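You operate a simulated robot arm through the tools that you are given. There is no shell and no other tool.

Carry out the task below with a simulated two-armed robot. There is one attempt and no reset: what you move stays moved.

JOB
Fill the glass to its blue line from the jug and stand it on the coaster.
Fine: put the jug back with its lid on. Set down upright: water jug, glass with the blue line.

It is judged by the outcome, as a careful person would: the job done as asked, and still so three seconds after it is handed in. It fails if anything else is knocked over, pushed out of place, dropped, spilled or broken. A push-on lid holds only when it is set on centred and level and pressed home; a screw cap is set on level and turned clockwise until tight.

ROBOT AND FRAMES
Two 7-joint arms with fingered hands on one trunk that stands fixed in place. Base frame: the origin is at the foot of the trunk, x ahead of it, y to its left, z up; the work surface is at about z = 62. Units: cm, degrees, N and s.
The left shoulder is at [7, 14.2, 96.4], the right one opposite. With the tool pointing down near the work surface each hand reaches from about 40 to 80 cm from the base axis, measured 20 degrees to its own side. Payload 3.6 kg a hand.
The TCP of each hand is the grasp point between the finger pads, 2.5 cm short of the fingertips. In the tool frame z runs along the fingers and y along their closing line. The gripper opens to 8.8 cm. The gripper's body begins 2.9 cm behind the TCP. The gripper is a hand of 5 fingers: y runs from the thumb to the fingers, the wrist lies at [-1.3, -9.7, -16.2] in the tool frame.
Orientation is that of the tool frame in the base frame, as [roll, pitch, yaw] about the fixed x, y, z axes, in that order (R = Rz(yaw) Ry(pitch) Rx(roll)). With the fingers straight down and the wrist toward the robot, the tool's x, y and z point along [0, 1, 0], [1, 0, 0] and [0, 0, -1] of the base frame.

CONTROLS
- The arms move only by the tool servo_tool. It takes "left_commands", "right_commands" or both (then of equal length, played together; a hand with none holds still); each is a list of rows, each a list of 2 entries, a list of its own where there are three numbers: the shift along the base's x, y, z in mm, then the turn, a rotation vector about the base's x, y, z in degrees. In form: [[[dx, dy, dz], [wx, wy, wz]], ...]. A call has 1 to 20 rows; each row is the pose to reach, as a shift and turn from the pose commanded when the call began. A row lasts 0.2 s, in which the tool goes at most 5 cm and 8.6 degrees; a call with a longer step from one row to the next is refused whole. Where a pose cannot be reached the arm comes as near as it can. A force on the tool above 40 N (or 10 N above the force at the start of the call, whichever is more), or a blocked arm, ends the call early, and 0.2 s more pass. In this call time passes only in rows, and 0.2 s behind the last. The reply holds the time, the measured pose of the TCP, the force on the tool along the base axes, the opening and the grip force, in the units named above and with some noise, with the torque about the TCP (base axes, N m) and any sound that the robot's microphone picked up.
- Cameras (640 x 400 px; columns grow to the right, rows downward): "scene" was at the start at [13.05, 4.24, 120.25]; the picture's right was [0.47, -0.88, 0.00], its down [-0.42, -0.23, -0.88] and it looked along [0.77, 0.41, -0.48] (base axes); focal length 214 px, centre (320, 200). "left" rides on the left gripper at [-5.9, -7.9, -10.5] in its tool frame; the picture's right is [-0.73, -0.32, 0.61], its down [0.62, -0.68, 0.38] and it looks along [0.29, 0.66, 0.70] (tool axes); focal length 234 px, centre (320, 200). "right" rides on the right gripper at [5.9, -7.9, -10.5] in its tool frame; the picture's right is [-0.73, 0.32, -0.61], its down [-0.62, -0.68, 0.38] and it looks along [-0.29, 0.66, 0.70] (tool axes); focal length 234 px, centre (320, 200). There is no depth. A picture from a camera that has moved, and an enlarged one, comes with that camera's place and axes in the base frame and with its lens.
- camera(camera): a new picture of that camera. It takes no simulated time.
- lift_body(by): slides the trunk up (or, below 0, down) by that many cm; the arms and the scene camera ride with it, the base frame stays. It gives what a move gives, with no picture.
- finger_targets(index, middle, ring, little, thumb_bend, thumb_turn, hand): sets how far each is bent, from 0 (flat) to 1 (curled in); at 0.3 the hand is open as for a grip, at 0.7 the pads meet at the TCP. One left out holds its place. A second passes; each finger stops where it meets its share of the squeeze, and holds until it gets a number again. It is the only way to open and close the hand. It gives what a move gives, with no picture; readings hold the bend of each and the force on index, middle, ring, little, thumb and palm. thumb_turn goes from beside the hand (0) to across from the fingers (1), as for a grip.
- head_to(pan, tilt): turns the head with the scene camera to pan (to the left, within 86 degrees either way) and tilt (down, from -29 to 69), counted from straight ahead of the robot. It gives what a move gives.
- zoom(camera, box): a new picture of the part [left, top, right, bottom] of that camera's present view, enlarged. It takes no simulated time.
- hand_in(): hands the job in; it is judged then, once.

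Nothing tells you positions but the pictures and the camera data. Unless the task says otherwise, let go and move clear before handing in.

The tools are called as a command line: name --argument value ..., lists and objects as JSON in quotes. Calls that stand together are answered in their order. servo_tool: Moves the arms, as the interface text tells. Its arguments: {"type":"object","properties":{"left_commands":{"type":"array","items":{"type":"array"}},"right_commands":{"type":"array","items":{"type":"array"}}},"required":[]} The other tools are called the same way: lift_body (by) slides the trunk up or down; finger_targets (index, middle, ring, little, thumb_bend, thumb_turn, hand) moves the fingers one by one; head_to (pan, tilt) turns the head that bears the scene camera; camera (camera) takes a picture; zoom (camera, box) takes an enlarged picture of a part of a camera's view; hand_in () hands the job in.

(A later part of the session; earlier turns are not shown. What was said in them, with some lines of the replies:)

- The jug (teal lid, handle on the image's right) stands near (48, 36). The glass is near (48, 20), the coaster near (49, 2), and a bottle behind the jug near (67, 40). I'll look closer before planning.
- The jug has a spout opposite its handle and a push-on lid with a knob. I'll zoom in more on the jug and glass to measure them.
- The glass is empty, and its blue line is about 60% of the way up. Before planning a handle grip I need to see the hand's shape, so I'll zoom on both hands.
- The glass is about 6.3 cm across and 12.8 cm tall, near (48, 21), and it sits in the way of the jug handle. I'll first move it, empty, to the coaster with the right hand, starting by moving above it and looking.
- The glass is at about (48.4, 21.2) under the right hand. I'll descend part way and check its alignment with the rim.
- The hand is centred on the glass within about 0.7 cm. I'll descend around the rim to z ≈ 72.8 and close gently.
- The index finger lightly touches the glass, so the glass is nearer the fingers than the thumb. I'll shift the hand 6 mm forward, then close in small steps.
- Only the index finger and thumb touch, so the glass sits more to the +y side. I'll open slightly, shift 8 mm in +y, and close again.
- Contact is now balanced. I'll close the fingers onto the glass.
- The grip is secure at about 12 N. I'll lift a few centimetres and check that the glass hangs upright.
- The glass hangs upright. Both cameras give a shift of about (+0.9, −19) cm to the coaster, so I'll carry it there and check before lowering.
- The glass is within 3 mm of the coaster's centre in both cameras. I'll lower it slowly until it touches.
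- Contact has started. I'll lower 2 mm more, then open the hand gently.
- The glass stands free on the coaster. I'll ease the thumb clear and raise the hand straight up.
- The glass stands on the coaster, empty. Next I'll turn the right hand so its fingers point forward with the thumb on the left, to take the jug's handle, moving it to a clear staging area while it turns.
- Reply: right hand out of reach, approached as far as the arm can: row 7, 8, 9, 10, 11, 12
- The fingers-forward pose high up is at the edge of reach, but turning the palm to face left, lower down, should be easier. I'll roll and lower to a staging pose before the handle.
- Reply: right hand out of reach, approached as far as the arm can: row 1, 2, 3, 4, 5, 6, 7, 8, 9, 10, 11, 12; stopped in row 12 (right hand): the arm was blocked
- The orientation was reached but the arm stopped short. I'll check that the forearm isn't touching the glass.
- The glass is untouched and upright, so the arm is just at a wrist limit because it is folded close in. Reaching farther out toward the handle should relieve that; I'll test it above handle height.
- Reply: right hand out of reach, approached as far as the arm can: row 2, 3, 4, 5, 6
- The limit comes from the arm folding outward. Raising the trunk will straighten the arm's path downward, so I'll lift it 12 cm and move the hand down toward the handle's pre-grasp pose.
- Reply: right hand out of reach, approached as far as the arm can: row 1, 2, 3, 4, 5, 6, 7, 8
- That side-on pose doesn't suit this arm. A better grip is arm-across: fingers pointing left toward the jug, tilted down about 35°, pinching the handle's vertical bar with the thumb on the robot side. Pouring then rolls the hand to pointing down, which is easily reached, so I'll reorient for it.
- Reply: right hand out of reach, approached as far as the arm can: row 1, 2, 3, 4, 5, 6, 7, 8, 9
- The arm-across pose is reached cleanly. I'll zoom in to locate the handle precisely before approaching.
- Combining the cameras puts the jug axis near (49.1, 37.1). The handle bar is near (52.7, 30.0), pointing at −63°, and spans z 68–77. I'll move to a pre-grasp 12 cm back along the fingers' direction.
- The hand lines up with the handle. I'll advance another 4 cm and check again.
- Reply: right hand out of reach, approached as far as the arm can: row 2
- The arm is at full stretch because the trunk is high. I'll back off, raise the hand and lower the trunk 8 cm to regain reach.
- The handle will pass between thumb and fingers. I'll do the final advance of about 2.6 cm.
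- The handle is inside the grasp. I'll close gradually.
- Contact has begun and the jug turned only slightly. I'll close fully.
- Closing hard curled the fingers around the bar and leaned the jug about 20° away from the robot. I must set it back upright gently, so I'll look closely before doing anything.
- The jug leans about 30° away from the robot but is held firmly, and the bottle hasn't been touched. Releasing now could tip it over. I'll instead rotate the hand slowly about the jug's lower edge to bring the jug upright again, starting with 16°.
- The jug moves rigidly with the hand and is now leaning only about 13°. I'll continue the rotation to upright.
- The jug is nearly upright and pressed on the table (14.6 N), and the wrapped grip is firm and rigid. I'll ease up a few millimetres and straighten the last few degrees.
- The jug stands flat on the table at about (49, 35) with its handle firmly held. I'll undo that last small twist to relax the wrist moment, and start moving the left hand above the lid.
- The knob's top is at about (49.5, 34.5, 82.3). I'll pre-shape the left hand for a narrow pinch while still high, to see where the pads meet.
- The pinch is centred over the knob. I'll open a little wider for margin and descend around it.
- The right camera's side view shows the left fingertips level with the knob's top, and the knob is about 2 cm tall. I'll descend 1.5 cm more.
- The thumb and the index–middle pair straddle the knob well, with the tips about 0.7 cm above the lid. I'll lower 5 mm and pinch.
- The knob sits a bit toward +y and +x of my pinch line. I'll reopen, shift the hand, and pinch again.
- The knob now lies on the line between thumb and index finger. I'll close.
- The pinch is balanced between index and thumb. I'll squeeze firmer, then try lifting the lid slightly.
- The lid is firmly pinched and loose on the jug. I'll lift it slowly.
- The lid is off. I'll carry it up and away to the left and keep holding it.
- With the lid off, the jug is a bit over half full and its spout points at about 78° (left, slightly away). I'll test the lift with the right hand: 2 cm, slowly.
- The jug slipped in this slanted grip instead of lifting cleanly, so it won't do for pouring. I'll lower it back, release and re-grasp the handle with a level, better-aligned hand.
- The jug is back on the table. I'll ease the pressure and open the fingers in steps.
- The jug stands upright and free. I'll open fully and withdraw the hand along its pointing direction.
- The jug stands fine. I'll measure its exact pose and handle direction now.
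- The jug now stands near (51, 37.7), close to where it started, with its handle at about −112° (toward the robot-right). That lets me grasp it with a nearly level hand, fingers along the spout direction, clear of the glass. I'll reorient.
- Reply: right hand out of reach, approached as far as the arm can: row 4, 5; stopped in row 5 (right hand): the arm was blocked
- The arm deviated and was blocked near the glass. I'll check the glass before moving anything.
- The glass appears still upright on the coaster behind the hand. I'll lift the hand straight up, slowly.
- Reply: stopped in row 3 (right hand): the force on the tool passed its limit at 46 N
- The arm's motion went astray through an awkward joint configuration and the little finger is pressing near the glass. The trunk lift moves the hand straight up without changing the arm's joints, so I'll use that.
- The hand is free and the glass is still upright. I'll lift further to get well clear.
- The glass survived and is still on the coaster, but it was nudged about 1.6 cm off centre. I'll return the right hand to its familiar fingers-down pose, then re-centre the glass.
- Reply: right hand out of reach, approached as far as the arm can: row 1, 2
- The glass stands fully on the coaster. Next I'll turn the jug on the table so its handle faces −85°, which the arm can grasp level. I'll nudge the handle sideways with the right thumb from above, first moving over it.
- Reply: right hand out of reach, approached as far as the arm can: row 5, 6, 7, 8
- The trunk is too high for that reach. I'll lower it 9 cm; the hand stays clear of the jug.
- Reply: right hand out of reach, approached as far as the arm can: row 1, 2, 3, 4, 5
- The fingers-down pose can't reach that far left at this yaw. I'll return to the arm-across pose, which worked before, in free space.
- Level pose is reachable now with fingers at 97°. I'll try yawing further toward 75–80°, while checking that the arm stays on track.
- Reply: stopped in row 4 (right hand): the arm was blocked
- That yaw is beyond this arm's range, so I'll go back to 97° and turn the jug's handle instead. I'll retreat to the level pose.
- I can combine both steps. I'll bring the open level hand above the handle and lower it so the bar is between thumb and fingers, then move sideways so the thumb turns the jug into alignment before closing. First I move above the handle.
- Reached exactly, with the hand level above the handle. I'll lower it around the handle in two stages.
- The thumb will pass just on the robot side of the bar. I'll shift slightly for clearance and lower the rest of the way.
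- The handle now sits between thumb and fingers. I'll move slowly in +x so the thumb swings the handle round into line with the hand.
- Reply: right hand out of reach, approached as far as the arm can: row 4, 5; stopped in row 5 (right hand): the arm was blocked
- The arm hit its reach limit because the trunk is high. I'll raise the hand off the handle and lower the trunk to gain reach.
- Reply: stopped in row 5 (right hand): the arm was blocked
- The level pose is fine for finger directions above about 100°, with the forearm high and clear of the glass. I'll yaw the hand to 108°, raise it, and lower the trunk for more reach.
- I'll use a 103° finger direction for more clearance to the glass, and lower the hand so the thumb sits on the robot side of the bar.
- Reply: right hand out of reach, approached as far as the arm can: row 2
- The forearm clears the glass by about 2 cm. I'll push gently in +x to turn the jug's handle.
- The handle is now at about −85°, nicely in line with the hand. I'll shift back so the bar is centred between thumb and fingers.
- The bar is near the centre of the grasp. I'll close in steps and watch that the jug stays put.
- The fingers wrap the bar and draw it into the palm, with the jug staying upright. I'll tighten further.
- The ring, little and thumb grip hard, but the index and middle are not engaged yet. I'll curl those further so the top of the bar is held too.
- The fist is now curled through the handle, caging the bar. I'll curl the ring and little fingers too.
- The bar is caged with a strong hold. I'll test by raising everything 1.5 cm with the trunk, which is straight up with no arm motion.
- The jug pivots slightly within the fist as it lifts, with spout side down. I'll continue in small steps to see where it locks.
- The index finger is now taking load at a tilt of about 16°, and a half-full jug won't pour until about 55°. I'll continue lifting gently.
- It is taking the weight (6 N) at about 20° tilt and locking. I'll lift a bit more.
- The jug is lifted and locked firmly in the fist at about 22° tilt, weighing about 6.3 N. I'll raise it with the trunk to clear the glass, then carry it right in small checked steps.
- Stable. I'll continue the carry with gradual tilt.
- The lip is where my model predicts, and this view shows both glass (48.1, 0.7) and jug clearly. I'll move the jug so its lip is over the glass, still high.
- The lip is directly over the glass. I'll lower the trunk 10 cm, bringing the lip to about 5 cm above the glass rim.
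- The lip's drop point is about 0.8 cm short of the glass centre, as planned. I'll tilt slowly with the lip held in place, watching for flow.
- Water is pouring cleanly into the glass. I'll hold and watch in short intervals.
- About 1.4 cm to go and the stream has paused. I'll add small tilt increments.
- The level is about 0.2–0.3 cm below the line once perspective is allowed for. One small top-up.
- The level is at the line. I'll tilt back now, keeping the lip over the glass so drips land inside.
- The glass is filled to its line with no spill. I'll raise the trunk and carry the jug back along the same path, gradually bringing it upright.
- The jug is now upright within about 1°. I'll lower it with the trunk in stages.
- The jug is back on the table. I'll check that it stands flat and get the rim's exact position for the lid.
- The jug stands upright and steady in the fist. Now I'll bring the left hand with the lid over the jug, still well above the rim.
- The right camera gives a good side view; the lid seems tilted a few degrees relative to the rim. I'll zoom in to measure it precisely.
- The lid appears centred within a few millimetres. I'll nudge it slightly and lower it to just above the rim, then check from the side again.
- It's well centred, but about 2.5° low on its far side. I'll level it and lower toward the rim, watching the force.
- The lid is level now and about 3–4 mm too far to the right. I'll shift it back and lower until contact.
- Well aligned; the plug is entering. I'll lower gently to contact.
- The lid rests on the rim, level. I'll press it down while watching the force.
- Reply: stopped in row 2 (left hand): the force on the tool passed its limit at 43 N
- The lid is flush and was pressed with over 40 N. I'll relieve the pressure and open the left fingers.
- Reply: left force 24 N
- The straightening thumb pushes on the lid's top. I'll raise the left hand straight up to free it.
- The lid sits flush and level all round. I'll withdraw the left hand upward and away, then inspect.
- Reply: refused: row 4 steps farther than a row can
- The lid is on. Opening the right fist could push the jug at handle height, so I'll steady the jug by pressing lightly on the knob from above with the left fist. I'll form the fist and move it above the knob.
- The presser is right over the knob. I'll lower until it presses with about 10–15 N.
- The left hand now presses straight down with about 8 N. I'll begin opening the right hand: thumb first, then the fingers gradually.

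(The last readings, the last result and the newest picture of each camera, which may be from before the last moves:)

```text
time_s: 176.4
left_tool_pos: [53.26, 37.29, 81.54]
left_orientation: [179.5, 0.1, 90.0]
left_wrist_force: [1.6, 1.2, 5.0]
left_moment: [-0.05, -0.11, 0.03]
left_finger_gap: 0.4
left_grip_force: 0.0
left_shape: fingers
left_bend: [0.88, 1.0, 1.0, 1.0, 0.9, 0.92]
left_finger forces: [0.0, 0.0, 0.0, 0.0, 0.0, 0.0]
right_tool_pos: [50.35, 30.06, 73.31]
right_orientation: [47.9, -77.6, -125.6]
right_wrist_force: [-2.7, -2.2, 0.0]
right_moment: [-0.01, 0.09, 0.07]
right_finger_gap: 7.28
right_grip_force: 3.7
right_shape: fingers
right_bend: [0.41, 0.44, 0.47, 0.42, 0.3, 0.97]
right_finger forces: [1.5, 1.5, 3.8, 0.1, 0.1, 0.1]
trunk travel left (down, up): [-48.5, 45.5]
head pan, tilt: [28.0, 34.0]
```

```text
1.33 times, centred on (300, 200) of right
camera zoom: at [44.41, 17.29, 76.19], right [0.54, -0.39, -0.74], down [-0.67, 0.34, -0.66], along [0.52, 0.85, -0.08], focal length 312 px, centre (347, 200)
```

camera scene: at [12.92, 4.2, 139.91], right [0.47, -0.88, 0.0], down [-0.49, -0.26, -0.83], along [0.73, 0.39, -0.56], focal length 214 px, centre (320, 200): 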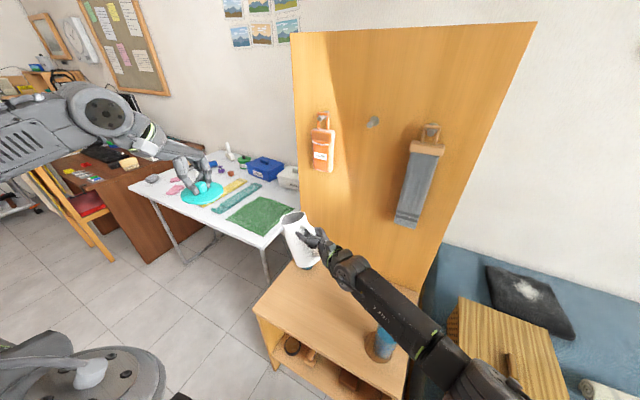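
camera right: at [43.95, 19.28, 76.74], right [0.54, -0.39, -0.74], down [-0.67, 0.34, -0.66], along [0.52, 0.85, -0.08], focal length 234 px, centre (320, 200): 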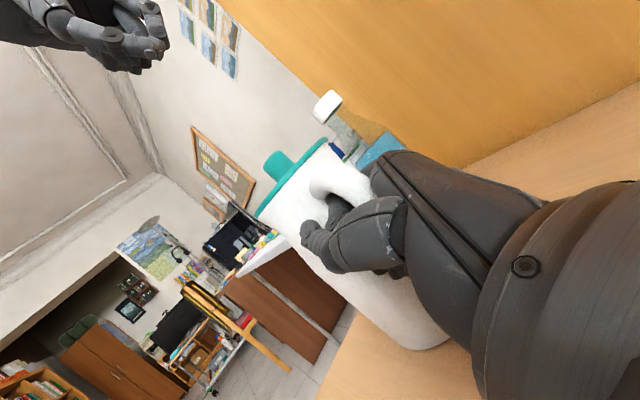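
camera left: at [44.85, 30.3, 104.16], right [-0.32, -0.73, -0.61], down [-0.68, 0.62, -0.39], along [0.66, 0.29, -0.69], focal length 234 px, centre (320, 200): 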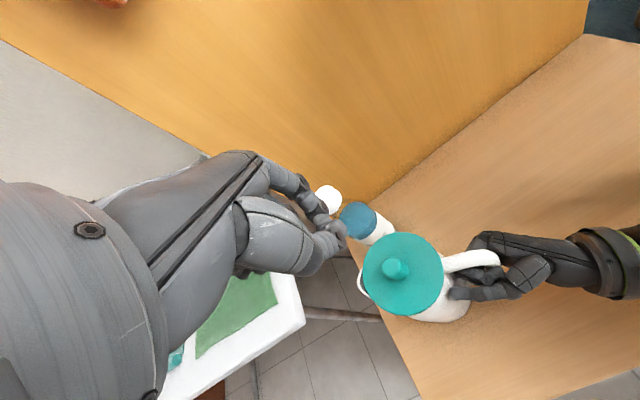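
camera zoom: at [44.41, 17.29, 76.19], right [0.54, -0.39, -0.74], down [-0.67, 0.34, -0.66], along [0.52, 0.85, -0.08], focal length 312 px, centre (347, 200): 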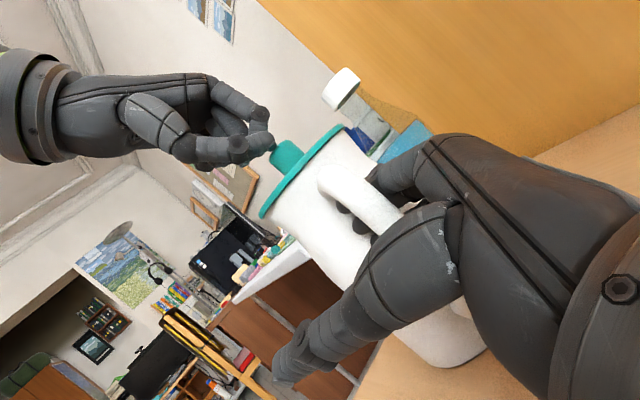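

servo_tool --right_commands '[[[1, -4, 0], [0, 0, 0]], [[2, -8, 0], [0, 0, 0]], [[3, -12, 0], [0, 0, 0]]]'

finger_targets --hand "right" --index 0.3 --middle 0.3 --ring 0.3 --little 0.3

zoom --camera "scene" --box '[260, 180, 350, 290]'

zoom --camera "right" --box '[170, 50, 430, 350]'

```text
time_s: 177.2
left_tool_pos: [52.97, 37.32, 81.64]
left_orientation: [179.4, 0.0, 89.9]
left_wrist_force: [0.0, 0.0, 6.4]
left_moment: [-0.11, -0.15, -0.01]
left_finger_gap: 0.43
left_grip_force: 0.1
left_shape: fingers
left_bend: [0.88, 1.0, 1.0, 1.0, 0.9, 0.92]
left_finger forces: [0.0, 0.0, 0.0, 0.0, 0.1, 0.1]
right_tool_pos: [50.61, 28.58, 73.29]
right_orientation: [47.7, -77.6, -125.3]
right_wrist_force: [-0.1, 0.2, 0.4]
right_moment: [-0.02, 0.03, 0.01]
right_finger_gap: 7.18
right_grip_force: 0.1
right_shape: fingers
right_bend: [0.42, 0.42, 0.42, 0.42, 0.3, 0.97]
right_finger forces: [0.0, 0.0, 0.1, 0.0, 0.1, 0.0]
trunk travel left (down, up): [-48.5, 45.5]
head pan, tilt: [28.0, 34.0]
```

```text
time_s: 178.2
left_tool_pos: [53.08, 37.3, 81.54]
left_orientation: [179.5, 0.0, 90.1]
left_wrist_force: [-0.7, -1.6, 6.4]
left_moment: [-0.06, -0.11, 0.02]
left_finger_gap: 0.43
left_grip_force: 0.0
left_shape: fingers
left_bend: [0.88, 1.0, 1.0, 1.0, 0.9, 0.92]
left_finger forces: [0.0, 0.1, 0.0, 0.0, 0.0, 0.0]
right_tool_pos: [50.64, 28.76, 73.3]
right_orientation: [48.1, -77.6, -125.7]
right_wrist_force: [-0.2, -0.3, -0.1]
right_moment: [0.0, -0.05, 0.01]
right_finger_gap: 8.45
right_grip_force: 0.1
right_shape: fingers
right_bend: [0.3, 0.3, 0.3, 0.3, 0.3, 0.97]
right_finger forces: [0.0, 0.1, 0.0, 0.1, 0.1, 0.0]
trunk travel left (down, up): [-48.5, 45.5]
head pan, tilt: [28.0, 34.0]
```

```text
3.64 times, centred on (305, 235) of scene
camera zoom: at [12.76, 4.06, 117.94], right [0.47, -0.88, 0.0], down [-0.49, -0.26, -0.83], along [0.73, 0.39, -0.56], focal length 780 px, centre (374, 73)
```

zoom: 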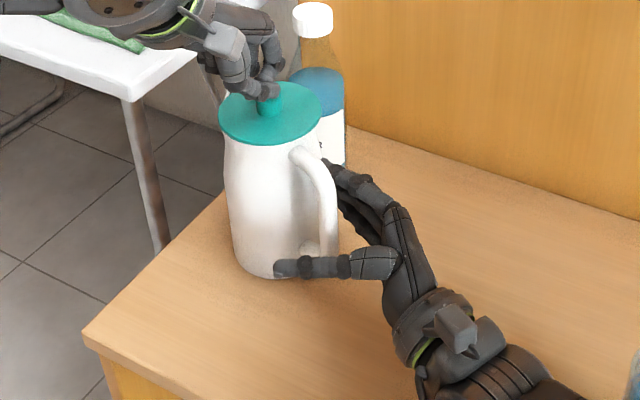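

```text
1.33 times, centred on (300, 200) of right
camera zoom: at [44.72, 16.09, 76.15], right [0.54, -0.39, -0.74], down [-0.67, 0.34, -0.66], along [0.52, 0.85, -0.08], focal length 312 px, centre (347, 200)
```

zoom: 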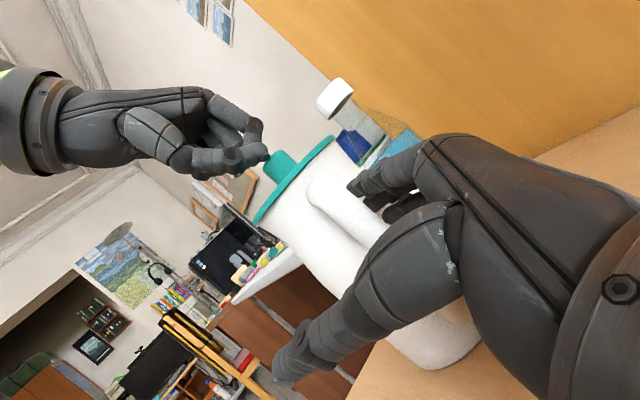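

The right hand is free of the handle. I'll raise both hands straight up with the trunk.

lift_body --by 4

zoom --camera "scene" --box '[260, 180, 350, 290]'

lift_body --by 10

camera --camera "scene"

zoom --camera "scene" --box '[250, 200, 350, 310]'

```text
time_s: 179.0
left_tool_pos: [53.17, 37.43, 85.51]
left_orientation: [179.6, 0.1, 90.0]
left_wrist_force: [-0.6, 0.7, -0.7]
left_moment: [0.0, -0.01, 0.02]
left_finger_gap: 0.39
left_grip_force: 0.0
left_shape: fingers
left_bend: [0.88, 1.0, 1.0, 1.0, 0.88, 0.92]
left_finger forces: [0.1, 0.1, 0.1, 0.0, 0.0, 0.1]
right_tool_pos: [50.72, 28.78, 77.26]
right_orientation: [48.5, -77.7, -126.2]
right_wrist_force: [-0.3, -0.3, 0.4]
right_moment: [0.01, 0.03, 0.01]
right_finger_gap: 8.44
right_grip_force: 0.1
right_shape: fingers
right_bend: [0.3, 0.3, 0.3, 0.3, 0.3, 0.97]
right_finger forces: [0.0, 0.0, 0.1, 0.0, 0.0, 0.0]
trunk travel left (down, up): [-52.5, 41.5]
head pan, tilt: [28.0, 34.0]
```

```text
3.64 times, centred on (305, 235) of scene
camera zoom: at [12.89, 4.15, 121.92], right [0.47, -0.88, 0.0], down [-0.49, -0.26, -0.83], along [0.73, 0.39, -0.56], focal length 780 px, centre (374, 73)
```

zoom: 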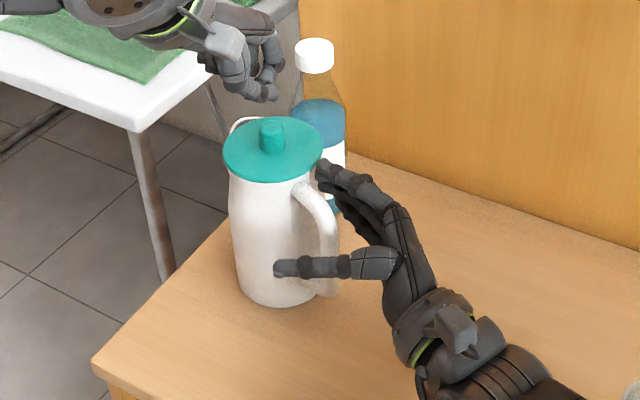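

```text
time_s: 180.3
left_tool_pos: [53.19, 37.27, 95.51]
left_orientation: [179.6, 0.1, 90.0]
left_wrist_force: [-0.3, 0.2, -1.3]
left_moment: [-0.02, 0.01, -0.02]
left_finger_gap: 0.41
left_grip_force: 0.0
left_shape: fingers
left_bend: [0.88, 1.0, 1.0, 1.0, 0.88, 0.92]
left_finger forces: [0.0, 0.0, 0.0, 0.1, 0.1, 0.0]
right_tool_pos: [50.65, 28.82, 87.14]
right_orientation: [48.1, -77.6, -125.7]
right_wrist_force: [0.2, 0.2, 0.4]
right_moment: [0.0, 0.01, -0.04]
right_finger_gap: 8.47
right_grip_force: 0.0
right_shape: fingers
right_bend: [0.3, 0.3, 0.3, 0.3, 0.3, 0.97]
right_finger forces: [0.1, 0.1, 0.1, 0.0, 0.0, 0.0]
trunk travel left (down, up): [-62.5, 31.5]
head pan, tilt: [28.0, 34.0]
```

```text
taken
camera scene: at [12.88, 4.14, 131.92], right [0.47, -0.88, 0.0], down [-0.49, -0.26, -0.83], along [0.73, 0.39, -0.56], focal length 214 px, centre (320, 200)
```

scene: 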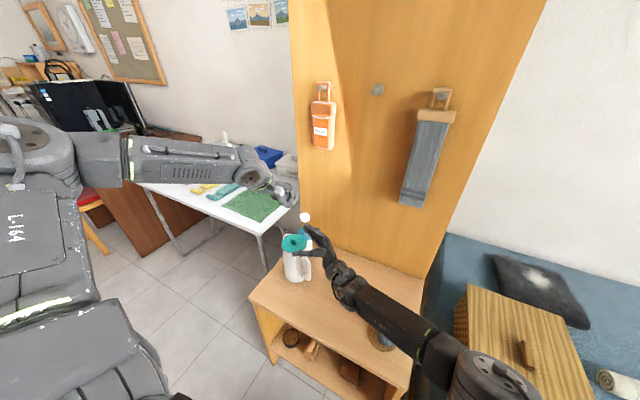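

```text
3.64 times, centred on (300, 255) of scene
camera zoom: at [12.88, 4.14, 131.92], right [0.47, -0.88, 0.0], down [-0.49, -0.26, -0.83], along [0.73, 0.39, -0.56], focal length 780 px, centre (393, 0)
```

zoom: 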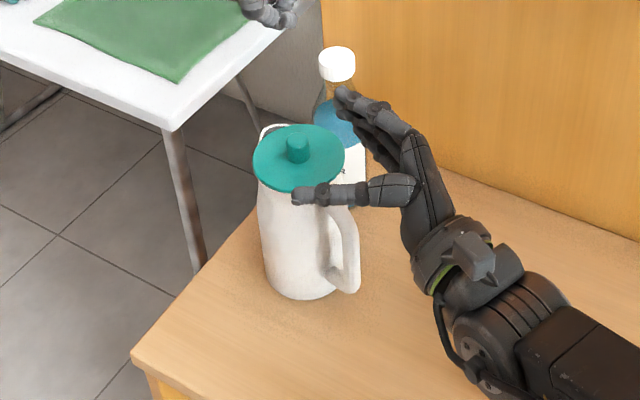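

Both hands are clear and the jug stands lidded. I'll move the hands away at height.

servo_tool --left_commands '[[[-20, 12, 10], [0, 0, 0]], [[-45, 25, 20], [0, 0, 0]], [[-70, 40, 30], [0, 0, 0]], [[-100, 55, 30], [0, 0, 0]], [[-130, 75, 30], [0, 0, 0]], [[-160, 95, 30], [0, 0, 0]]]'

servo_tool --right_commands '[[[0, -5, 20], [-2, 0.4, 0]], [[0, -15, 45], [-4, 0.7, 0]], [[0, -30, 70], [-7, 1.2, 0]], [[0, -50, 80], [-10, 1.8, 0]], [[0, -75, 80], [-14, 2.5, 0]], [[0, -100, 80], [-18, 3.2, 0]]]'

camera --camera "scene"

camera --camera "left"

camera --camera "right"

```text
time_s: 181.8
left_tool_pos: [37.02, 47.0, 98.65]
left_orientation: [179.5, 0.0, 89.8]
left_wrist_force: [-0.6, -0.2, -0.3]
left_moment: [-0.02, -0.04, 0.02]
left_finger_gap: 0.42
left_grip_force: 0.1
left_shape: fingers
left_bend: [0.88, 1.0, 1.0, 1.0, 0.88, 0.92]
left_finger forces: [0.0, 0.0, 0.0, 0.0, 0.1, 0.0]
right_tool_pos: [50.6, 28.79, 87.26]
right_orientation: [48.5, -77.6, -126.2]
right_wrist_force: [-0.1, 0.8, 1.4]
right_moment: [0.03, -0.02, 0.0]
right_finger_gap: 8.45
right_grip_force: 0.1
right_shape: fingers
right_bend: [0.3, 0.3, 0.3, 0.3, 0.3, 0.97]
right_finger forces: [0.1, 0.0, 0.1, 0.1, 0.1, 0.0]
trunk travel left (down, up): [-62.5, 31.5]
head pan, tilt: [28.0, 34.0]
```

```text
time_s: 183.2
left_tool_pos: [37.07, 46.9, 98.65]
left_orientation: [179.5, 0.0, 90.1]
left_wrist_force: [-1.2, -0.4, 0.3]
left_moment: [-0.01, 0.02, 0.03]
left_finger_gap: 0.38
left_grip_force: 0.1
left_shape: fingers
left_bend: [0.88, 1.0, 1.0, 1.0, 0.88, 0.92]
left_finger forces: [0.0, 0.0, 0.1, 0.0, 0.0, 0.0]
right_tool_pos: [50.61, 18.96, 95.19]
right_orientation: [166.1, -81.2, 117.2]
right_wrist_force: [-1.0, 0.8, 0.7]
right_moment: [0.02, 0.05, 0.03]
right_finger_gap: 8.47
right_grip_force: 0.1
right_shape: fingers
right_bend: [0.3, 0.3, 0.3, 0.3, 0.3, 0.97]
right_finger forces: [0.0, 0.0, 0.1, 0.0, 0.0, 0.1]
trunk travel left (down, up): [-62.5, 31.5]
head pan, tilt: [28.0, 34.0]
```

```text
taken
camera scene: at [12.83, 4.06, 131.93], right [0.47, -0.88, 0.0], down [-0.49, -0.26, -0.83], along [0.73, 0.39, -0.56], focal length 214 px, centre (320, 200)
```

scene: 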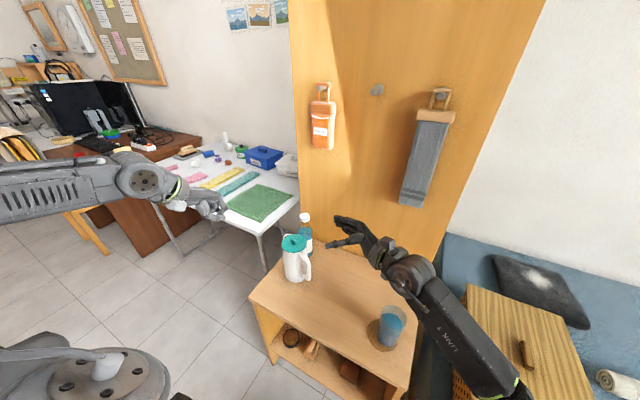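

```text
taken
camera left: at [29.01, 40.99, 109.17], right [-0.32, -0.73, -0.61], down [-0.68, 0.62, -0.39], along [0.66, 0.29, -0.69], focal length 234 px, centre (320, 200)
```

left: 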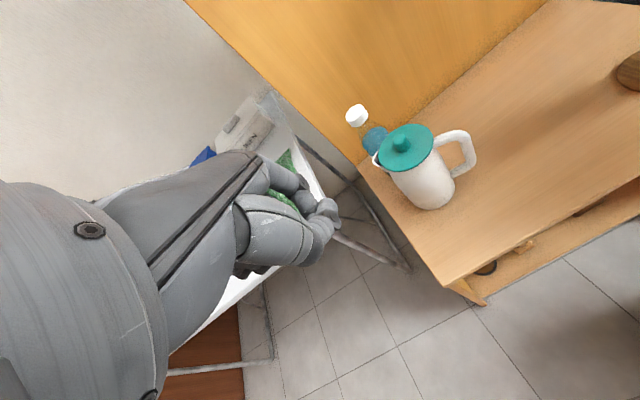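

```text
taken
camera right: at [44.99, 7.71, 102.19], right [0.5, -0.61, -0.61], down [-0.7, 0.13, -0.7], along [0.5, 0.78, -0.37], focal length 234 px, centre (320, 200)
```

right: 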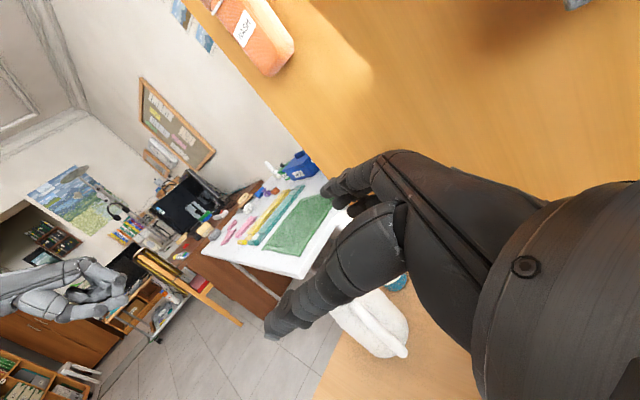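

Both hands are clear. Now I'll inspect the lid, jug and glass closely.

zoom --camera "scene" --box '[265, 200, 335, 295]'

zoom --camera "left" --box '[340, 90, 500, 230]'

zoom --camera "scene" --box '[355, 285, 435, 375]'

```text
4.21 times, centred on (300, 248) of scene
camera zoom: at [12.83, 4.06, 131.93], right [0.47, -0.88, 0.0], down [-0.49, -0.26, -0.83], along [0.73, 0.39, -0.56], focal length 903 px, centre (404, 0)
```

zoom: 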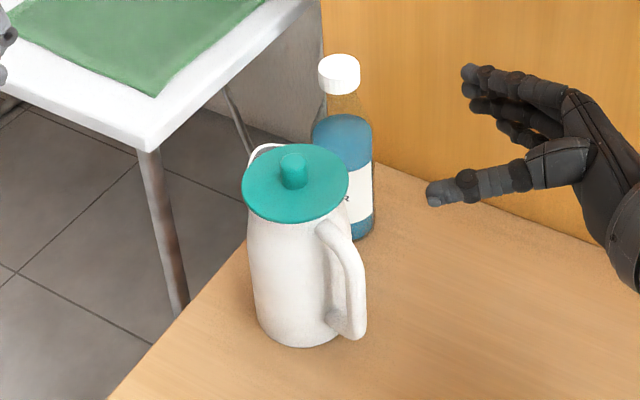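

```text
2.86 times, centred on (420, 160) of left
camera zoom: at [29.01, 40.99, 109.17], right [-0.32, -0.73, -0.61], down [-0.68, 0.62, -0.39], along [0.66, 0.29, -0.69], focal length 669 px, centre (34, 314)
```

zoom: 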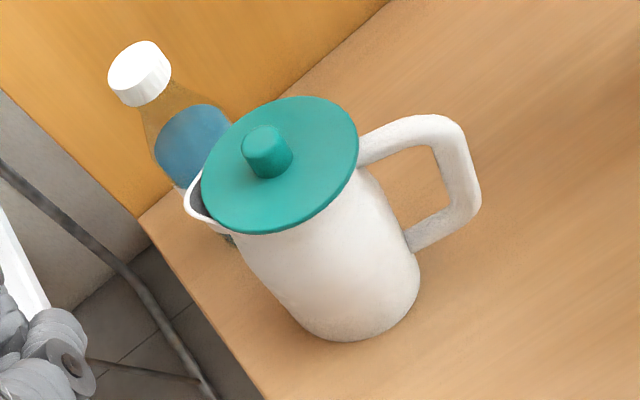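

```text
4.44 times, centred on (395, 330) of scene
camera zoom: at [12.83, 4.06, 131.93], right [0.47, -0.88, 0.0], down [-0.49, -0.26, -0.83], along [0.73, 0.39, -0.56], focal length 953 px, centre (-13, -378)
```

zoom: 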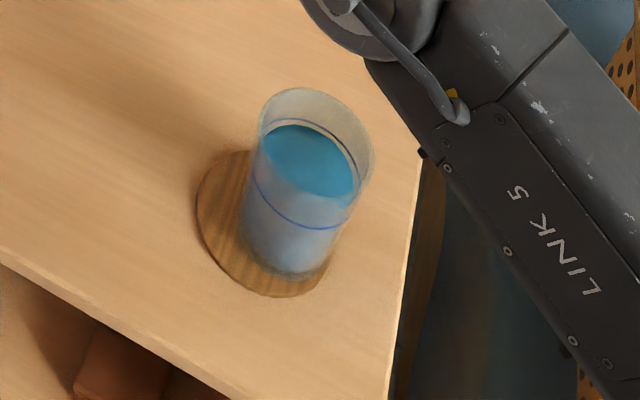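

The jug stands upright with its lid on, and the glass is full to the line on the coaster. I'll look closer at the lid seam and the water level.

zoom --camera "left" --box '[365, 110, 440, 190]'

zoom --camera "scene" --box '[372, 295, 412, 355]'

zoom --camera "scene" --box '[275, 225, 320, 270]'

```text
5.00 times, centred on (402, 150) of left
camera zoom: at [29.01, 40.99, 109.17], right [-0.32, -0.73, -0.61], down [-0.68, 0.62, -0.39], along [0.66, 0.29, -0.69], focal length 1171 px, centre (-92, 450)
```

zoom: 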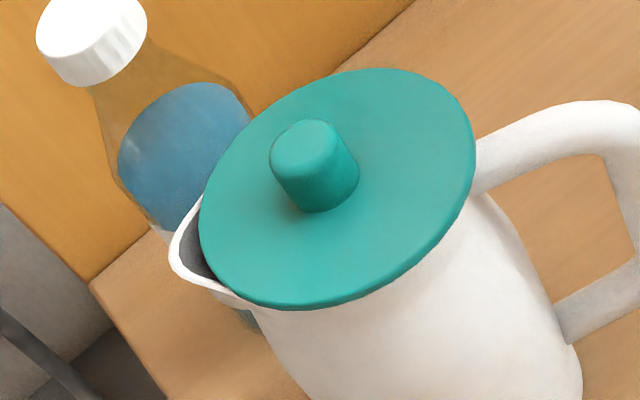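

```text
6.67 times, centred on (392, 325) of scene
camera zoom: at [12.83, 4.06, 131.93], right [0.47, -0.88, 0.0], down [-0.49, -0.26, -0.83], along [0.73, 0.39, -0.56], focal length 1430 px, centre (-160, -633)
```

zoom: 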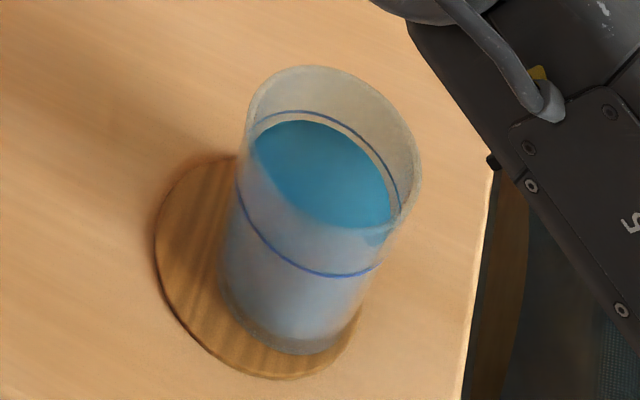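

```text
8.89 times, centred on (298, 248) of scene
camera zoom: at [12.83, 4.06, 131.93], right [0.47, -0.88, 0.0], down [-0.49, -0.26, -0.83], along [0.73, 0.39, -0.56], focal length 1906 px, centre (520, -222)
```

zoom: 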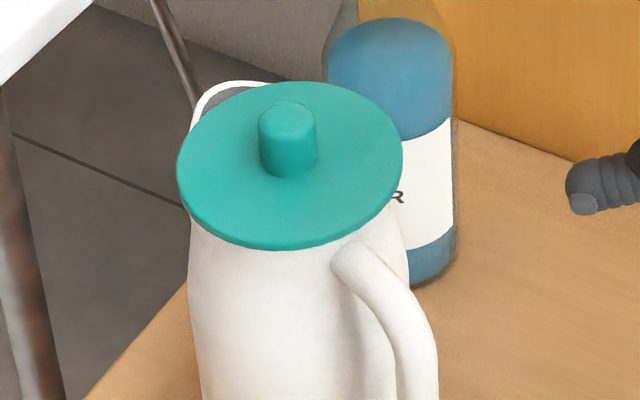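

The seam is flush, the lid is centred as at the start, and the water matches the line. I'll raise the trunk slightly for extra clearance and take a last look before handing in.

lift_body --by 6

camera --camera "scene"

```text
time_s: 184.2
left_tool_pos: [37.19, 46.94, 104.57]
left_orientation: [179.5, 0.0, 90.0]
left_wrist_force: [0.4, 0.8, -0.2]
left_moment: [-0.05, 0.02, 0.0]
left_finger_gap: 0.41
left_grip_force: 0.1
left_shape: fingers
left_bend: [0.88, 1.0, 1.0, 1.0, 0.88, 0.92]
left_finger forces: [0.0, 0.0, 0.1, 0.0, 0.0, 0.0]
right_tool_pos: [50.73, 18.89, 101.14]
right_orientation: [166.7, -81.0, 116.5]
right_wrist_force: [-0.1, 0.2, -0.1]
right_moment: [-0.02, 0.0, 0.01]
right_finger_gap: 8.47
right_grip_force: 0.0
right_shape: fingers
right_bend: [0.3, 0.3, 0.3, 0.3, 0.3, 0.97]
right_finger forces: [0.1, 0.0, 0.0, 0.0, 0.1, 0.0]
trunk travel left (down, up): [-68.5, 25.5]
head pan, tilt: [28.0, 34.0]
```

```text
taken
camera scene: at [12.86, 4.13, 137.92], right [0.47, -0.88, 0.0], down [-0.49, -0.26, -0.83], along [0.73, 0.39, -0.56], focal length 214 px, centre (320, 200)
```

scene: 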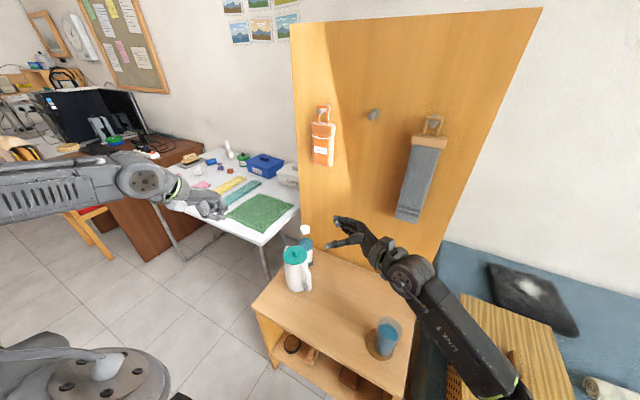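

The glass stands on the coaster filled to its blue line. The jug stands upright with its lid pressed on, the bottle hasn't moved, and both hands are clear. I'm handing in the job.

hand_in

```text
The job is handed in.
```

The glass stands upright on the coaster, filled to its blue line as closely as I could measure from the pictures. I saw no spill on the table. The jug is back on the table, upright, with its lid pressed on.

A few things are not exactly as they started:

- **Glass position:** it sits about 1.1 cm off the coaster's centre. My right hand nudged it while it was still empty, but its base is fully on the coaster.
- **Jug position:** it stands roughly 5–6 cm from where it began, turned so its handle points more toward the robot's right.
- **Jug handling:** on my first grip of the handle the jug leaned about 30°, with its lid still on. I set it upright again before pouring, and I saw no water on the table.
- **Lid:** I pressed it with about 43 N, and in the close-up pictures it looks level, centred and flush. I did not test it by pulling.

The bottle does not appear to have moved, and both hands are clear of everything.
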